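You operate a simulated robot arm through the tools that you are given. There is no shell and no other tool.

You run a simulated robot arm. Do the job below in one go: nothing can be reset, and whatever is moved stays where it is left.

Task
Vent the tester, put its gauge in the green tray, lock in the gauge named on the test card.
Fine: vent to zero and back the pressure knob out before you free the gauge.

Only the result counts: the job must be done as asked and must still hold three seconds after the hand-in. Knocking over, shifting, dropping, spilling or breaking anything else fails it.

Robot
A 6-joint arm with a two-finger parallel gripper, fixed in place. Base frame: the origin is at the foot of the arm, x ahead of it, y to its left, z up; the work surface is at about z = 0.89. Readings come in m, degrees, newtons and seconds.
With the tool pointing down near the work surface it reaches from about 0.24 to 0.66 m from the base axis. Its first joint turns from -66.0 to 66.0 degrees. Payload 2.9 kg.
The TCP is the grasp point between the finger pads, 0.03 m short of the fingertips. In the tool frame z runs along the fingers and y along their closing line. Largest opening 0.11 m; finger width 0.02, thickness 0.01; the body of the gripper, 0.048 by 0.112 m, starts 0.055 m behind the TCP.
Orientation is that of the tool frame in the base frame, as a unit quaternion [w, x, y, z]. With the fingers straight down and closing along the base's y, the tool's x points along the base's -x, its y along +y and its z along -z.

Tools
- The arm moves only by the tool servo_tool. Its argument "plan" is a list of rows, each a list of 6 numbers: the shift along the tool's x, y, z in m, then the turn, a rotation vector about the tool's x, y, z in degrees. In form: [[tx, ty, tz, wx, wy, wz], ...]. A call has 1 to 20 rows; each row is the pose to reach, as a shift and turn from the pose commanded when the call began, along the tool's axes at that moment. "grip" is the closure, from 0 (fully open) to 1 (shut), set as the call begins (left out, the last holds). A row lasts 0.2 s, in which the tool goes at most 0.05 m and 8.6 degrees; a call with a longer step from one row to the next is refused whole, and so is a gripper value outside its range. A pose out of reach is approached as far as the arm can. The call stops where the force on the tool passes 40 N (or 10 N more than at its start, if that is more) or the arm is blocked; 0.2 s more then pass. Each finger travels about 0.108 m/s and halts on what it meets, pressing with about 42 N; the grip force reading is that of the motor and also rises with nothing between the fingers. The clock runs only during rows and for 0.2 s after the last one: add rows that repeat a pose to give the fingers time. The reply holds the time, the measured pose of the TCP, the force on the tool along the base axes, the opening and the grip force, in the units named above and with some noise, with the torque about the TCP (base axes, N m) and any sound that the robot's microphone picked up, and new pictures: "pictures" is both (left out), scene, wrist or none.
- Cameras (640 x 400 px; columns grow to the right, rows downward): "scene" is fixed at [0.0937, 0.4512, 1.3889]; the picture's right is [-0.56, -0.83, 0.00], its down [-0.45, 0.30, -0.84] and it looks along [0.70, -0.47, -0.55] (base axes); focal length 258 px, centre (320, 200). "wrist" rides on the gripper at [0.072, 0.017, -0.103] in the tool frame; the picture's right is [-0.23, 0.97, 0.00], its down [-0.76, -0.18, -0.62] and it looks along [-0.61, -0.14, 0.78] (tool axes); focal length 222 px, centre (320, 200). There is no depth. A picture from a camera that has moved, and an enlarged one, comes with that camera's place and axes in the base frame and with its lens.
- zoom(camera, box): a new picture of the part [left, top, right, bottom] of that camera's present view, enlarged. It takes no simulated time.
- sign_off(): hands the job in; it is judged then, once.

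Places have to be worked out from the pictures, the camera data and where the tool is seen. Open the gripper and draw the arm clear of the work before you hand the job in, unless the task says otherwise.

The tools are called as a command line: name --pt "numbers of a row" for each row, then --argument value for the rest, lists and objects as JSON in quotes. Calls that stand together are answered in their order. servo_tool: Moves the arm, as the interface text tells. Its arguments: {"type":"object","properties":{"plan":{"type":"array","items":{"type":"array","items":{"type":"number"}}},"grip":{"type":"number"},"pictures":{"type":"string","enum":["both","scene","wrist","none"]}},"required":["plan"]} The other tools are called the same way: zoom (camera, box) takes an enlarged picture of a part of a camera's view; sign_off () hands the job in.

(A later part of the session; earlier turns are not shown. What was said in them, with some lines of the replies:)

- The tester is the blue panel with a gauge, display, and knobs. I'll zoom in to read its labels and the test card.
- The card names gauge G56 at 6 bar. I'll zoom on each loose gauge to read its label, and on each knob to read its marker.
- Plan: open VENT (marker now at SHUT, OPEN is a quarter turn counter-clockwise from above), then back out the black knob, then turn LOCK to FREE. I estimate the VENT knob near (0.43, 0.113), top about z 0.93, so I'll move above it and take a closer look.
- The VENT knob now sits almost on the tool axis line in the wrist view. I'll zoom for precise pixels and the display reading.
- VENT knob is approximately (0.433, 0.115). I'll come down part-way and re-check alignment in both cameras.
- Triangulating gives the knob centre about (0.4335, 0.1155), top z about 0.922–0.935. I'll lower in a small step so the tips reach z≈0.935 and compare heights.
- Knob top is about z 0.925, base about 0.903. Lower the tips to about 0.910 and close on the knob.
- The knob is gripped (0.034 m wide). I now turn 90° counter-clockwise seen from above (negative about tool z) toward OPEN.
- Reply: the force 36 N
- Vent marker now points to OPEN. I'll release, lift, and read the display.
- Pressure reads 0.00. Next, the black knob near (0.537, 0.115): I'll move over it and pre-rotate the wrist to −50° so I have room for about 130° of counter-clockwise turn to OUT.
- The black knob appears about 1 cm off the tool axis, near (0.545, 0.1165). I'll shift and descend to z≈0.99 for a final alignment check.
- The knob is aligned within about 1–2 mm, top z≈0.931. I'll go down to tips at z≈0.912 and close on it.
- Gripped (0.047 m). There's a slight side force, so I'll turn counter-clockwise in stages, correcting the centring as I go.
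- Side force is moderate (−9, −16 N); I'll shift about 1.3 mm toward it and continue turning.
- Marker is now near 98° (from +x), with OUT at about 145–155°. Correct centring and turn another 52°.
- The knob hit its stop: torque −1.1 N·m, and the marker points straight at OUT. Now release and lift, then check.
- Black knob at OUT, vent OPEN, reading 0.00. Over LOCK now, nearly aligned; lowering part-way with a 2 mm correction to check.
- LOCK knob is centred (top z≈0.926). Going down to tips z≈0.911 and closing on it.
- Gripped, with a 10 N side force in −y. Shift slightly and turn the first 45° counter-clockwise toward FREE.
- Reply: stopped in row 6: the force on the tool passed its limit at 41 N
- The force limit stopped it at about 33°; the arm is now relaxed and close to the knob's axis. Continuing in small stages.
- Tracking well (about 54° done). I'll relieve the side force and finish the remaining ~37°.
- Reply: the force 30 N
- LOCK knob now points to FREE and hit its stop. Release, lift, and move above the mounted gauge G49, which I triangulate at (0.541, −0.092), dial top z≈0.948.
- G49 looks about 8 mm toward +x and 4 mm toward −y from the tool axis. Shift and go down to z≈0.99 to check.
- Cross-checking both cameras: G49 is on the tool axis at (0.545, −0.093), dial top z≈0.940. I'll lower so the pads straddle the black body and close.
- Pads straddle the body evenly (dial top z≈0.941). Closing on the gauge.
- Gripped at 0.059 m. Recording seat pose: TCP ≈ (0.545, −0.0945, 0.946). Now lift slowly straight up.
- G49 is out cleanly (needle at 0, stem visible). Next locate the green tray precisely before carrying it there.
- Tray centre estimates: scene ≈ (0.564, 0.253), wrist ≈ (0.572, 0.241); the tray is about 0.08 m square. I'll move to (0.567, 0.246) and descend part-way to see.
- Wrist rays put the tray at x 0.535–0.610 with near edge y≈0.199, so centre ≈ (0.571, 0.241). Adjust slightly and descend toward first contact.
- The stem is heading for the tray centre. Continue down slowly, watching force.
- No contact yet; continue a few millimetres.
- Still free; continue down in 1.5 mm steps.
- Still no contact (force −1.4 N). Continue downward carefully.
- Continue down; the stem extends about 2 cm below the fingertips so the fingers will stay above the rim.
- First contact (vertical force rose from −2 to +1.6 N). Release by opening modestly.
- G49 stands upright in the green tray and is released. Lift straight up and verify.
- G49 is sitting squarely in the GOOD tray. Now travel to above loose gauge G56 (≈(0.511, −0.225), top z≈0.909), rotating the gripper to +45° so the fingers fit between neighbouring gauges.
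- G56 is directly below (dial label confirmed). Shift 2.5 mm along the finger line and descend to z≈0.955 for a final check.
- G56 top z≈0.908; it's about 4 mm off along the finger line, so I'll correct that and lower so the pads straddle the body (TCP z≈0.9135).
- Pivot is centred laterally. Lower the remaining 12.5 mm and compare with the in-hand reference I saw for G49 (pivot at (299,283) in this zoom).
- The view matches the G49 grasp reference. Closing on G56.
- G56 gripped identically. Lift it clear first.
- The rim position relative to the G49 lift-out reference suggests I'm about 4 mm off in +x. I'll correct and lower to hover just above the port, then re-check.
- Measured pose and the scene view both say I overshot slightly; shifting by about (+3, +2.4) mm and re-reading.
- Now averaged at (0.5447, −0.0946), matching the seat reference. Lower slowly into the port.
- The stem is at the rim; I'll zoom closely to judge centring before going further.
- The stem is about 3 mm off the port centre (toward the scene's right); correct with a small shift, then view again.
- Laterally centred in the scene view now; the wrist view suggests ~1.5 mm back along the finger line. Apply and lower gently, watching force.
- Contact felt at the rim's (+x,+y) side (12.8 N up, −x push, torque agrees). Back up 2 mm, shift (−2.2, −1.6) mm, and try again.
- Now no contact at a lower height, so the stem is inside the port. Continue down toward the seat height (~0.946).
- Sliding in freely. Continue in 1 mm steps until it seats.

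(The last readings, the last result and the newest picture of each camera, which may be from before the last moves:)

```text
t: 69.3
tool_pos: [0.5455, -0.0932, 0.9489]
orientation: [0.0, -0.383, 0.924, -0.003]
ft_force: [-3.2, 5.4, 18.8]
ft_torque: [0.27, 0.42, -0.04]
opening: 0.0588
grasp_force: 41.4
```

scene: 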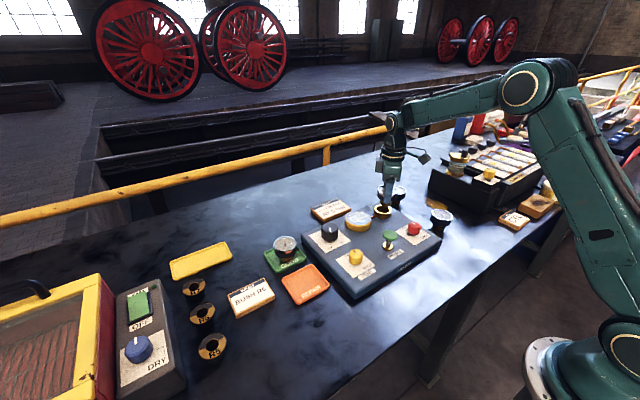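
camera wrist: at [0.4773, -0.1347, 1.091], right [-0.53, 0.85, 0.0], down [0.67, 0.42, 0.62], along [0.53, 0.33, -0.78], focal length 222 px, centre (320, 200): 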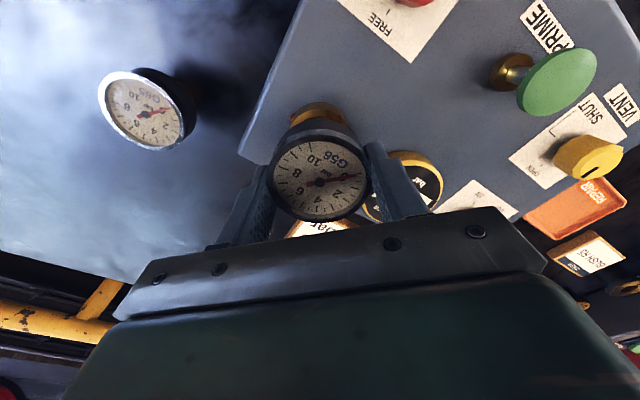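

Contact with 19 N at about the expected seat height. Compare visually with how G49 sat.

zoom --camera "scene" --box '[370, 185, 400, 215]'

zoom --camera "scene" --box '[350, 170, 450, 240]'

zoom --camera "wrist" --box '[200, 40, 460, 240]'

```text
13.33 times, centred on (385, 200) of scene
camera zoom: at [0.0933, 0.4514, 1.3888], right [-0.56, -0.83, 0.0], down [-0.45, 0.3, -0.84], along [0.7, -0.47, -0.55], focal length 3439 px, centre (-547, 200)
```

zoom: 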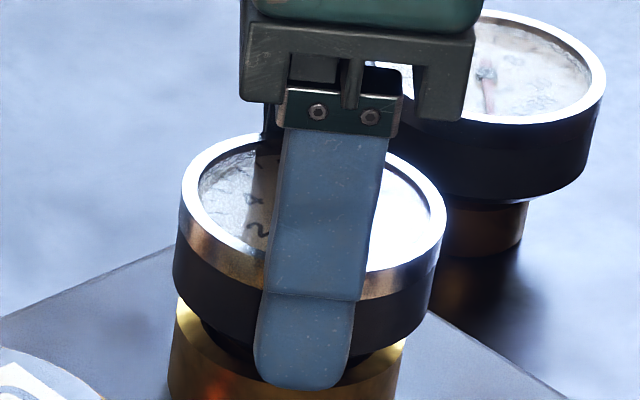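

```text
5.71 times, centred on (400, 205) of scene
camera zoom: at [0.0933, 0.4514, 1.3888], right [-0.56, -0.83, 0.0], down [-0.45, 0.3, -0.84], along [0.7, -0.47, -0.55], focal length 1474 px, centre (-137, 171)
```

zoom: 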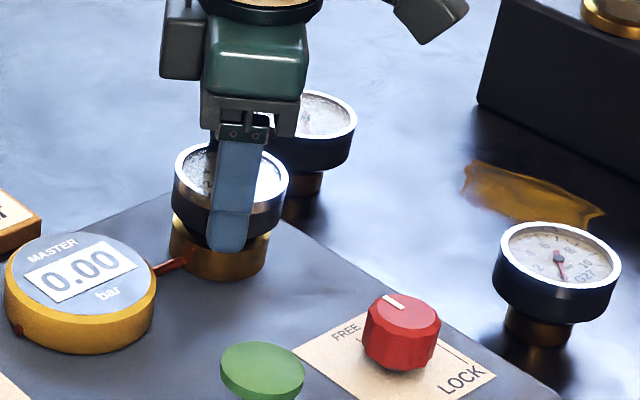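

```text
2.00 times, centred on (330, 140) of wrist
camera zoom: at [0.481, -0.1321, 1.052], right [-0.53, 0.85, 0.0], down [0.66, 0.42, 0.62], along [0.53, 0.33, -0.78], focal length 444 px, centre (300, 320)
```

zoom: 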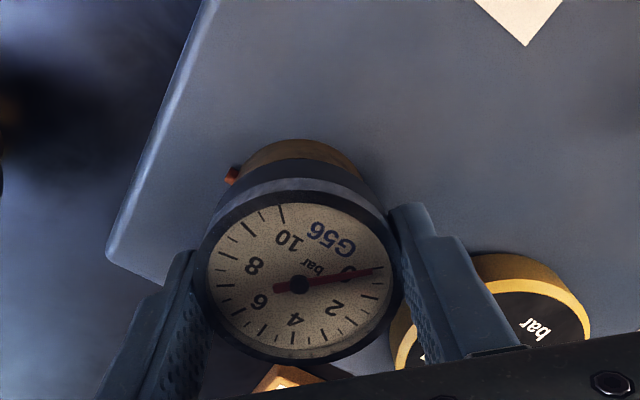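

The gauge sits at exactly the same image position as G49 did when mounted. Release and lift away.

servo_tool --pt "0 0 -0.001 0 0 0" --pt "0 0 -0.001 0 0 0" --pt "0 0 -0.001 0 0 0" --grip 0.2 --pictures "none"

servo_tool --pt "0 0 -0.02 0 0 0" --pt "0 0 -0.05 0 0 0" --pt "0 0 -0.08 0 0 0" --pt "0 0 -0.1 0 0 0" --pt "0 0 -0.1 0 0 0" --grip 0.2

zoom --camera "scene" --box '[350, 170, 450, 240]'

zoom --camera "wrist" --box '[200, 20, 460, 220]'

```text
t: 70.2
tool_pos: [0.544, -0.0948, 0.9472]
orientation: [-0.001, -0.383, 0.924, -0.001]
ft_force: [0.6, -0.2, 0.5]
ft_torque: [-0.03, -0.01, -0.04]
opening: 0.0879
grasp_force: 0.1
```

```text
t: 71.3
tool_pos: [0.5442, -0.0939, 1.0513]
orientation: [-0.001, -0.382, 0.924, -0.002]
ft_force: [0.2, -0.5, 0.1]
ft_torque: [0.01, 0.0, -0.01]
opening: 0.0878
grasp_force: 0.0
camera wrist: at [0.4816, -0.1319, 1.1539], right [-0.53, 0.85, 0.0], down [0.66, 0.42, 0.62], along [0.53, 0.33, -0.78], focal length 222 px, centre (320, 200)
```

scene: 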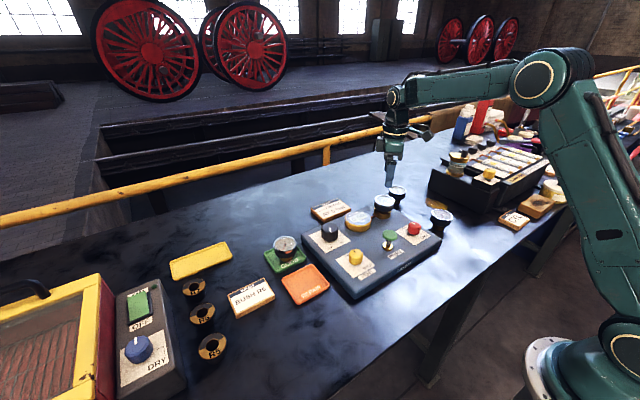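
wrist: 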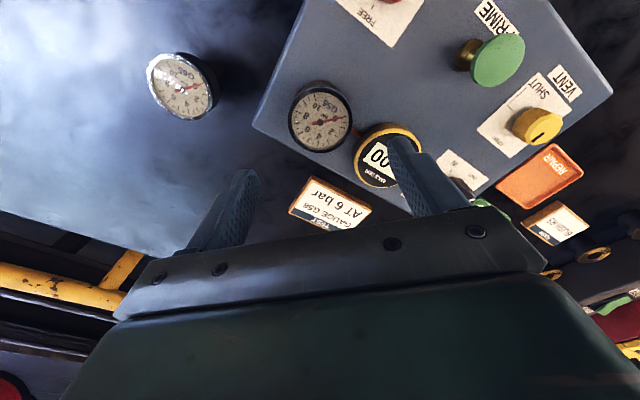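

```text
5.71 times, centred on (400, 205) of scene
camera zoom: at [0.0937, 0.4512, 1.3889], right [-0.56, -0.83, 0.0], down [-0.45, 0.3, -0.84], along [0.7, -0.47, -0.55], focal length 1474 px, centre (-137, 171)
```

zoom: 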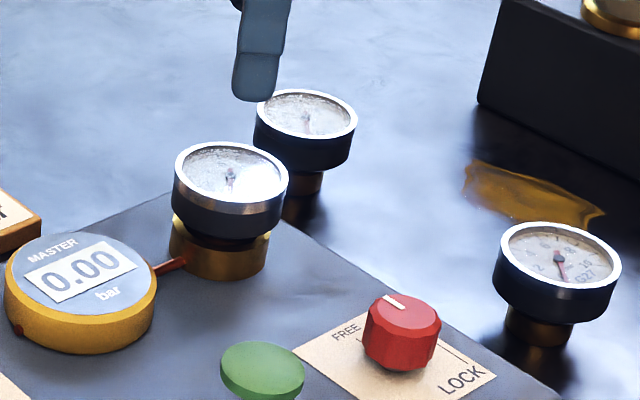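

```text
2.00 times, centred on (330, 120) of wrist
camera zoom: at [0.4816, -0.1319, 1.1539], right [-0.53, 0.85, 0.0], down [0.66, 0.42, 0.62], along [0.53, 0.33, -0.78], focal length 444 px, centre (300, 360)
```

zoom: 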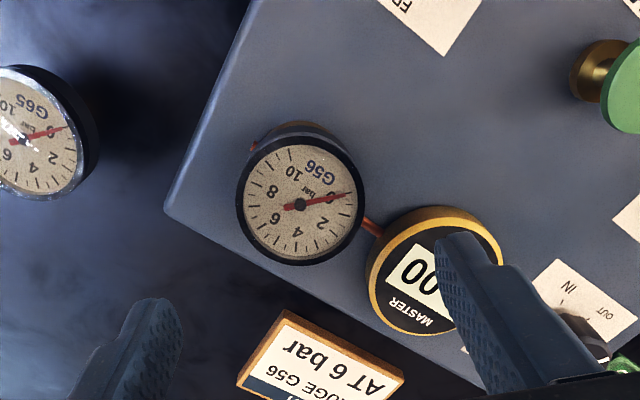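

G56 is seated in the port. Now go back to the LOCK knob at (0.423, −0.101) with the gripper at 90°, ready for a clockwise quarter turn.

servo_tool --pt "0.015 0.0135 0 0 0 -7.5" --pt "0.03 0.027 0 0 0 -15" --pt "0.045 0.04 0 0 0 -22.5" --pt "0.06 0.054 0 0 0 -30" --pt "0.075 0.067 0 0 0 -37.5" --pt "0.0906 0.0808 0 0 0 -45" --pt "0.0906 0.0808 0 0 0 -45" --grip 0.3

zoom --camera "wrist" --box '[200, 40, 460, 240]'

```text
t: 73.0
tool_pos: [0.4226, -0.1005, 1.0507]
orientation: [0.002, 0.708, -0.706, 0.002]
ft_force: [0.5, -0.2, 0.8]
ft_torque: [0.01, 0.01, -0.02]
opening: 0.0769
grasp_force: 0.1
camera wrist: at [0.4058, -0.1709, 1.1533], right [-0.97, 0.23, 0.0], down [0.18, 0.76, 0.62], along [0.14, 0.6, -0.78], focal length 222 px, centre (320, 200)
```

scene: 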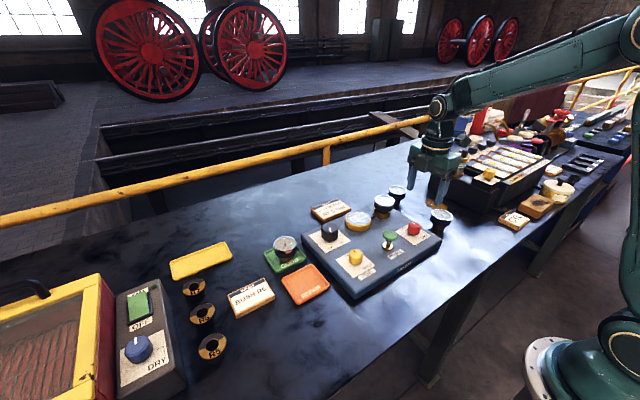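
wrist: 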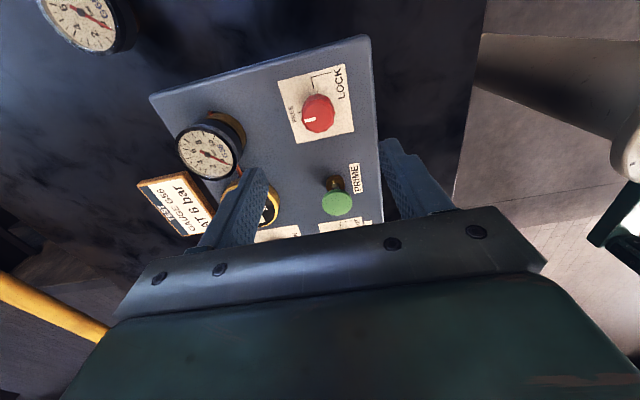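

```text
2.00 times, centred on (330, 140) of wrist
camera zoom: at [0.4058, -0.1709, 1.1533], right [-0.97, 0.23, 0.0], down [0.18, 0.76, 0.62], along [0.14, 0.6, -0.78], focal length 444 px, centre (300, 320)
```

zoom: 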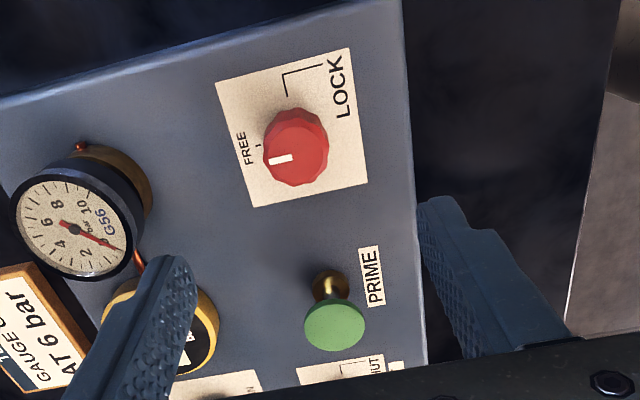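

LOCK knob is on-axis. Lower with a 1.5 mm correction and check once more.

servo_tool --pt "0 -0.0015 0.03 0 0 0" --pt "0 -0.0015 0.06 0 0 0" --pt "0 -0.0015 0.08 0 0 0" --pt "0 -0.0015 0.08 0 0 0" --grip 0.3 --pictures "none"

zoom --camera "wrist" --box '[200, 40, 460, 240]'

zoom --camera "scene" --box '[350, 170, 470, 250]'

```text
t: 74.0
tool_pos: [0.4239, -0.1008, 0.9682]
orientation: [0.002, 0.707, -0.707, 0.001]
ft_force: [0.3, 0.0, -0.1]
ft_torque: [-0.02, 0.01, 0.0]
opening: 0.0769
grasp_force: 0.0
```

```text
2.00 times, centred on (330, 140) of wrist
camera zoom: at [0.4082, -0.1714, 1.0712], right [-0.97, 0.23, 0.0], down [0.18, 0.76, 0.62], along [0.14, 0.6, -0.78], focal length 444 px, centre (300, 320)
```

zoom: 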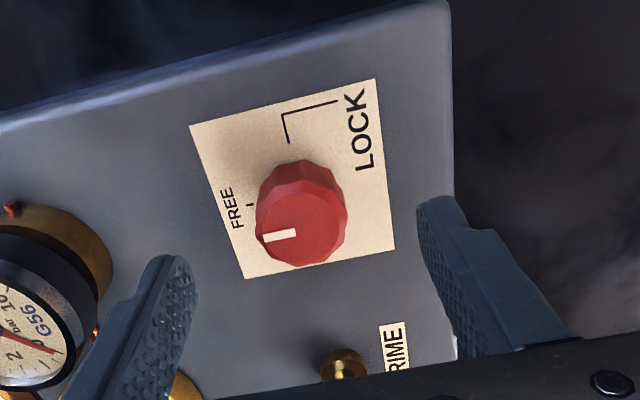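

```text
5.00 times, centred on (410, 210) of scene
camera zoom: at [0.0937, 0.4512, 1.3889], right [-0.56, -0.83, 0.0], down [-0.45, 0.3, -0.84], along [0.7, -0.47, -0.55], focal length 1290 px, centre (-130, 150)
```

zoom: 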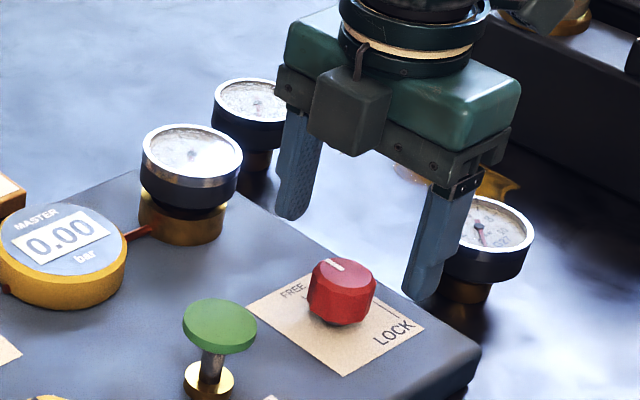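

Aligned. Lower and grip.

servo_tool --pt "0 0 0.015 0 0 0" --pt "0 0 0.028 0 0 0" --pt "0 0 0.028 0 0 0" --grip 0.3 --pictures "none"

servo_tool --pt "0 0 0 0 0 0" --pt "0 0 0 0 0 0" --pt "0 0 0 0 0 0" --grip 1.0 --pictures "none"

zoom --camera "wrist" --box '[200, 40, 460, 240]'

```text
t: 74.8
tool_pos: [0.4227, -0.1003, 0.9393]
orientation: [0.002, 0.707, -0.707, 0.001]
ft_force: [0.4, -0.7, -0.5]
ft_torque: [-0.02, -0.01, -0.02]
opening: 0.0772
grasp_force: 0.0
```

```text
t: 75.5
tool_pos: [0.425, -0.1001, 0.9391]
orientation: [0.001, 0.707, -0.707, 0.003]
ft_force: [18.3, -0.6, -9.3]
ft_torque: [0.02, -0.37, 0.0]
opening: 0.0336
grasp_force: 44.6
```

```text
2.00 times, centred on (330, 140) of wrist
camera zoom: at [0.4075, -0.1712, 1.0429], right [-0.97, 0.23, 0.0], down [0.17, 0.76, 0.62], along [0.14, 0.6, -0.78], focal length 444 px, centre (300, 320)
```

zoom: 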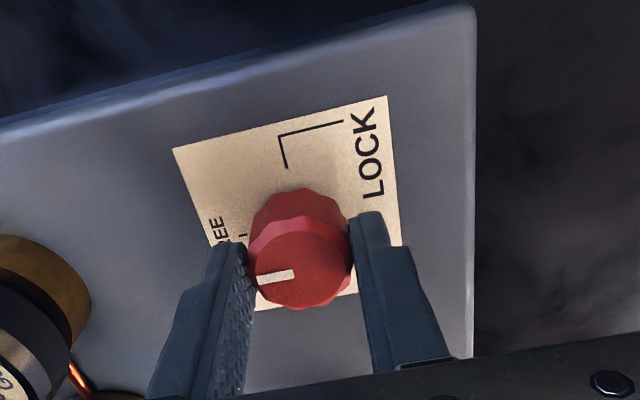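

Relieve the 18 N side force (+1.5 mm in x) and turn clockwise in stages toward LOCK.

servo_tool --pt "0 -0.0015 0 0 0 0" --pt "0 -0.0015 0 0 0 7.5" --pt "0 -0.0015 0 0 0 15" --pt "0 -0.0015 0 0 0 22.5" --pt "0 -0.0015 0 0 0 30" --grip 1.0 --pictures "none"

```text
t: 76.8
tool_pos: [0.4242, -0.1004, 0.9392]
orientation: [-0.003, -0.499, 0.867, 0.0]
ft_force: [-3.6, 6.9, 1.1]
ft_torque: [1.03, -0.8, 0.04]
opening: 0.0335
grasp_force: 44.5
```

Forces are low; continue another 30°.

servo_tool --pt "-0.0004 0.0006 0 0 0 7.5" --pt "-0.0004 0.0006 0 0 0 15" --pt "-0.0004 0.0006 0 0 0 22.5" --pt "-0.0004 0.0006 0 0 0 30" --grip 1.0 --pictures "none"

```text
t: 77.8
tool_pos: [0.425, -0.1006, 0.9381]
orientation: [-0.002, -0.258, 0.966, -0.002]
ft_force: [0.6, 7.9, -2.1]
ft_torque: [0.09, 1.18, 0.01]
opening: 0.0332
grasp_force: 45.3
```

Good; final ~32° to the LOCK stop.

servo_tool --pt "-0.00035 0.0006 0 0 0 7.5" --pt "-0.00035 0.0006 0 0 0 15" --pt "-0.00035 0.0006 0 0 0 22.5" --pt "-0.00035 0.0006 0 0 0 28" --pt "-0.00035 0.0006 0 0 0 33" --pt "-0.00035 0.0006 0 0 0 33" --grip 1.0 --pictures "wrist"

zoom --camera "wrist" --box '[200, 40, 460, 240]'

zoom --camera "scene" --box '[350, 170, 470, 250]'

```text
t: 79.2
tool_pos: [0.4256, -0.0993, 0.9391]
orientation: [0.001, 0.027, 1.0, -0.003]
ft_force: [-2.1, -1.7, -15.8]
ft_torque: [0.29, -0.51, 0.31]
opening: 0.0336
grasp_force: 45.0
camera wrist: at [0.3536, -0.0776, 1.0428], right [0.28, 0.96, 0.0], down [0.75, -0.22, 0.62], along [0.6, -0.18, -0.78], focal length 222 px, centre (320, 200)
```

wrist: 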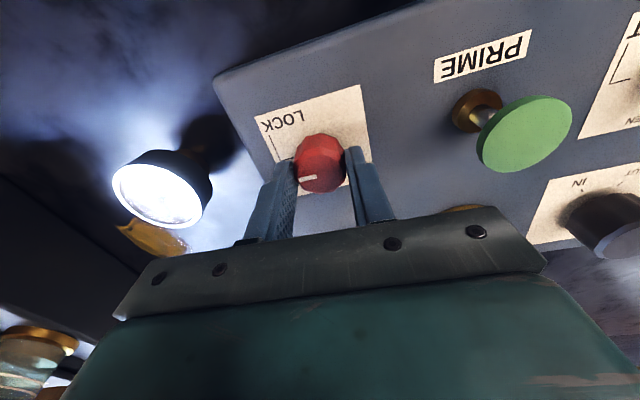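

```text
2.00 times, centred on (330, 140) of wrist
camera zoom: at [0.3536, -0.0776, 1.0428], right [0.28, 0.96, 0.0], down [0.75, -0.22, 0.62], along [0.6, -0.18, -0.78], focal length 444 px, centre (300, 320)
```

zoom: 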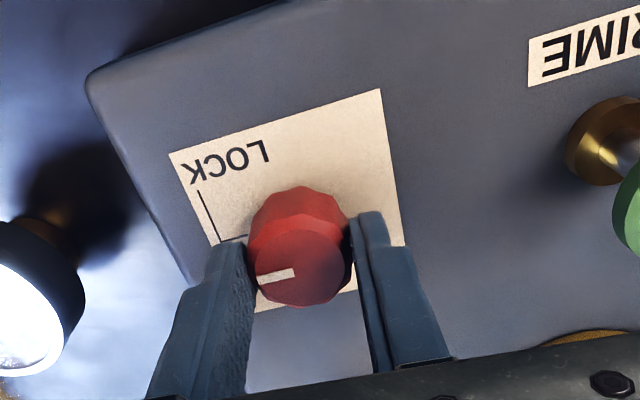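

```text
5.00 times, centred on (410, 210) of scene
camera zoom: at [0.0939, 0.4511, 1.3889], right [-0.56, -0.83, 0.0], down [-0.45, 0.3, -0.84], along [0.7, -0.47, -0.55], focal length 1290 px, centre (-130, 150)
```

zoom: 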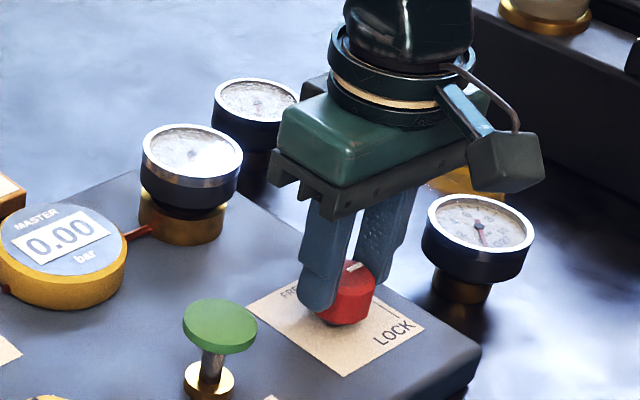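

Nearly at the stop (0.31 N·m). A few more degrees to make sure LOCK is fully home.

servo_tool --pt "0 0 0 0 0 2" --pt "0 0 0 0 0 4" --pt "0 0 0 0 0 4" --grip 1.0 --pictures "none"

servo_tool --pt "0 0 0 0 0 0" --pt "0 0 0 0 0 0" --pt "0 0 -0.03 0 0 0" --pt "0 0 -0.07 0 0 0" --pt "0 0 -0.11 0 0 0" --pt "0 0 -0.11 0 0 0" --grip 0.3

zoom --camera "wrist" --box '[200, 40, 460, 240]'

zoom --camera "scene" --box '[350, 170, 470, 250]'

```text
t: 80.0
tool_pos: [0.425, -0.1001, 0.9398]
orientation: [0.001, 0.062, 0.998, -0.003]
ft_force: [5.4, -3.5, -14.4]
ft_torque: [-0.02, 0.17, 0.18]
opening: 0.0334
grasp_force: 45.0
```

```text
t: 81.3
tool_pos: [0.4227, -0.098, 1.0475]
orientation: [-0.001, 0.061, 0.998, -0.002]
ft_force: [0.3, -0.2, 0.5]
ft_torque: [0.0, 0.05, -0.03]
opening: 0.0768
grasp_force: 0.1
camera wrist: at [0.3542, -0.0718, 1.1514], right [0.34, 0.94, 0.0], down [0.73, -0.27, 0.62], along [0.58, -0.22, -0.78], focal length 222 px, centre (320, 200)
```

scene: 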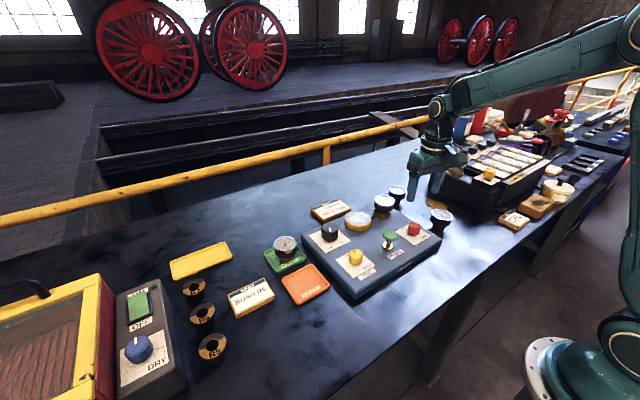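
wrist: 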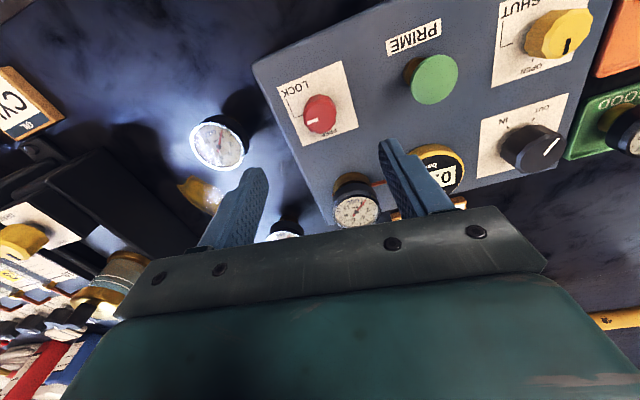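

```text
2.00 times, centred on (330, 140) of wrist
camera zoom: at [0.3542, -0.0718, 1.1514], right [0.34, 0.94, 0.0], down [0.73, -0.27, 0.62], along [0.58, -0.22, -0.78], focal length 444 px, centre (300, 320)
```

zoom: 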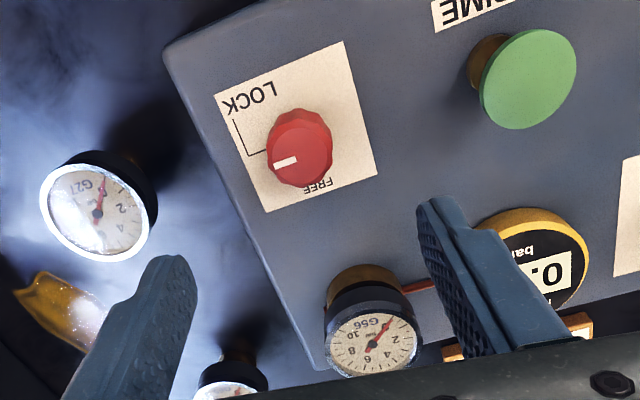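

```text
5.00 times, centred on (410, 210) of scene
camera zoom: at [0.0937, 0.4512, 1.3889], right [-0.56, -0.83, 0.0], down [-0.45, 0.3, -0.84], along [0.7, -0.47, -0.55], focal length 1290 px, centre (-130, 150)
```

zoom: 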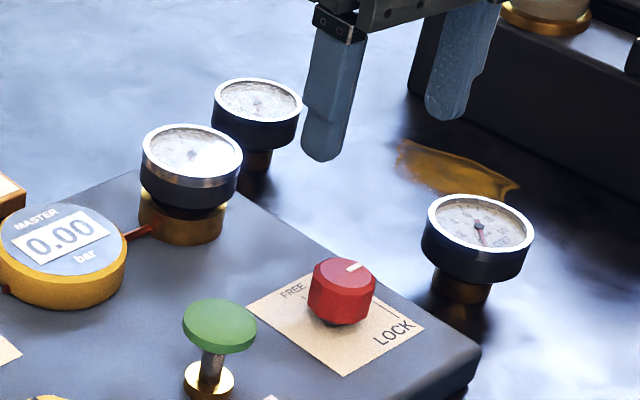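

The LOCK marker is back at its original LOCK position, G56 is in the port, and G49 is in the GOOD tray. Draw the arm up and clear, open the gripper, and take a last look.

servo_tool --pt "0 0 -0.04 0 0 0" --pt "0 0 -0.08 0 0 0" --pt "0 0 -0.12 0 0 0" --pt "0 0 -0.16 0 0 0" --pt "0 0 -0.2 0 0 0" --pt "0 0 -0.2 0 0 0" --grip 0.0

zoom --camera "scene" --box '[250, 170, 470, 300]'

zoom --camera "wrist" --box '[240, 0, 640, 200]'

```text
t: 82.8
tool_pos: [0.4263, -0.0987, 1.2522]
orientation: [0.0, 0.061, 0.998, -0.002]
ft_force: [1.2, -0.4, -0.2]
ft_torque: [0.0, 0.02, 0.02]
opening: 0.1096
grasp_force: 0.1
camera wrist: at [0.3559, -0.0724, 1.3552], right [0.34, 0.94, 0.0], down [0.73, -0.27, 0.62], along [0.58, -0.22, -0.78], focal length 222 px, centre (320, 200)
```

scene: 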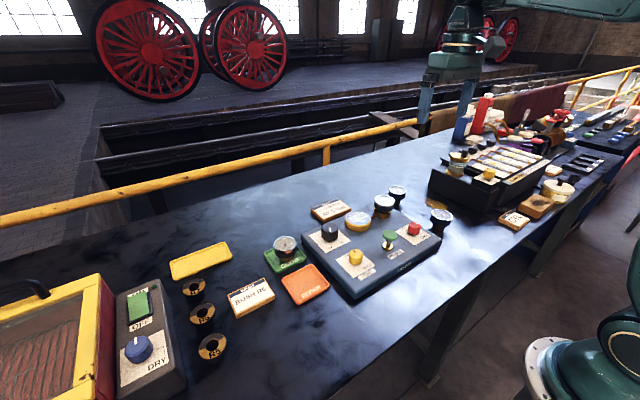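
wrist: 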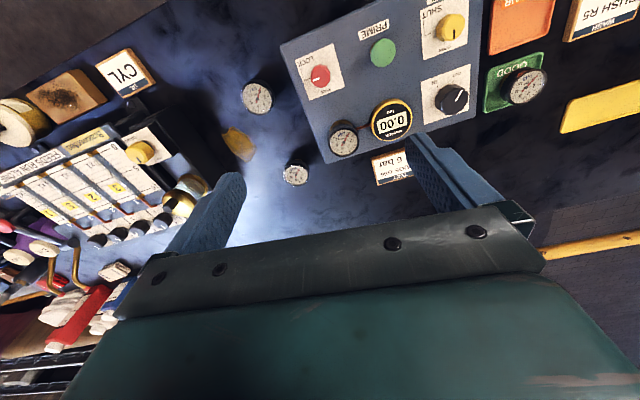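

```text
2.91 times, centred on (360, 235) of scene
camera zoom: at [0.0937, 0.4512, 1.3889], right [-0.56, -0.83, 0.0], down [-0.45, 0.3, -0.84], along [0.7, -0.47, -0.55], focal length 750 px, centre (204, 98)
```

zoom: 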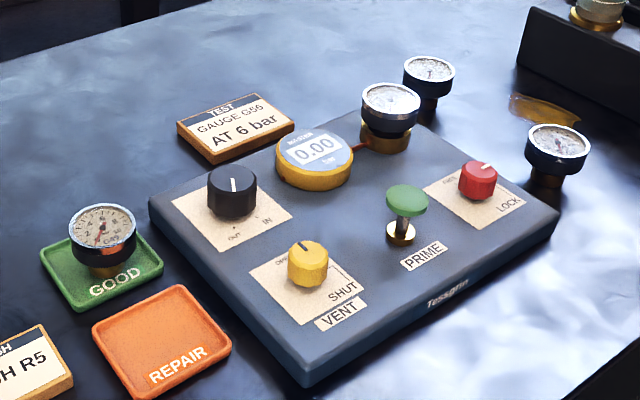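

```text
1.60 times, centred on (440, 100) of wrist
camera zoom: at [0.3559, -0.0724, 1.3552], right [0.34, 0.94, 0.0], down [0.73, -0.27, 0.62], along [0.58, -0.22, -0.78], focal length 355 px, centre (128, 360)
```

zoom: 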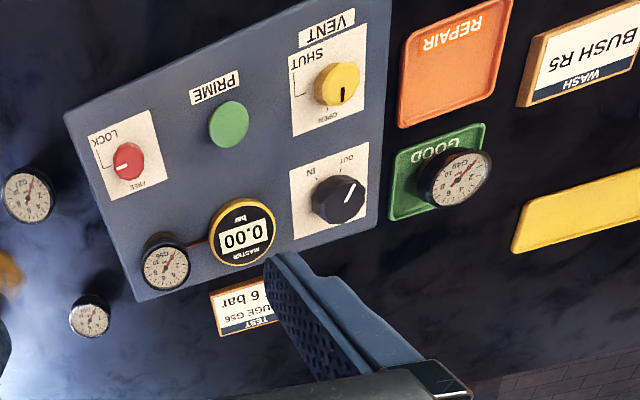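

Everything matches the request: VENT open at 0.00 bar, pressure knob at OUT, G49 upright in the green GOOD tray, G56 in the port with LOCK engaged, the other gauges still standing where they were, and the arm clear with its gripper open. Handing in.

sign_off

```text
The job is handed in.
```

The job is done and handed in, and the last pictures show everything where you asked for it.

- **Venting:** I opened the vent and the display fell from 5.00 to 0.00 bar. I then backed the pressure knob out to its stop, and only after that freed the gauge.
- **Old gauge:** G49 came out of the tester and is standing upright in the green GOOD tray.
- **New gauge:** The test card names G56. It is in the port at the same height G49 sat, and the lock knob is turned back to LOCK.
- **Left as is:** The vent is still open and the pressure knob is still at OUT, since you did not ask for the tester to be pressurised. The other two gauges were not touched.

While lowering G56, its stem touched the edge of the port once, with about 15 N. I lifted it slightly, re-centred it, and it then slid in freely.
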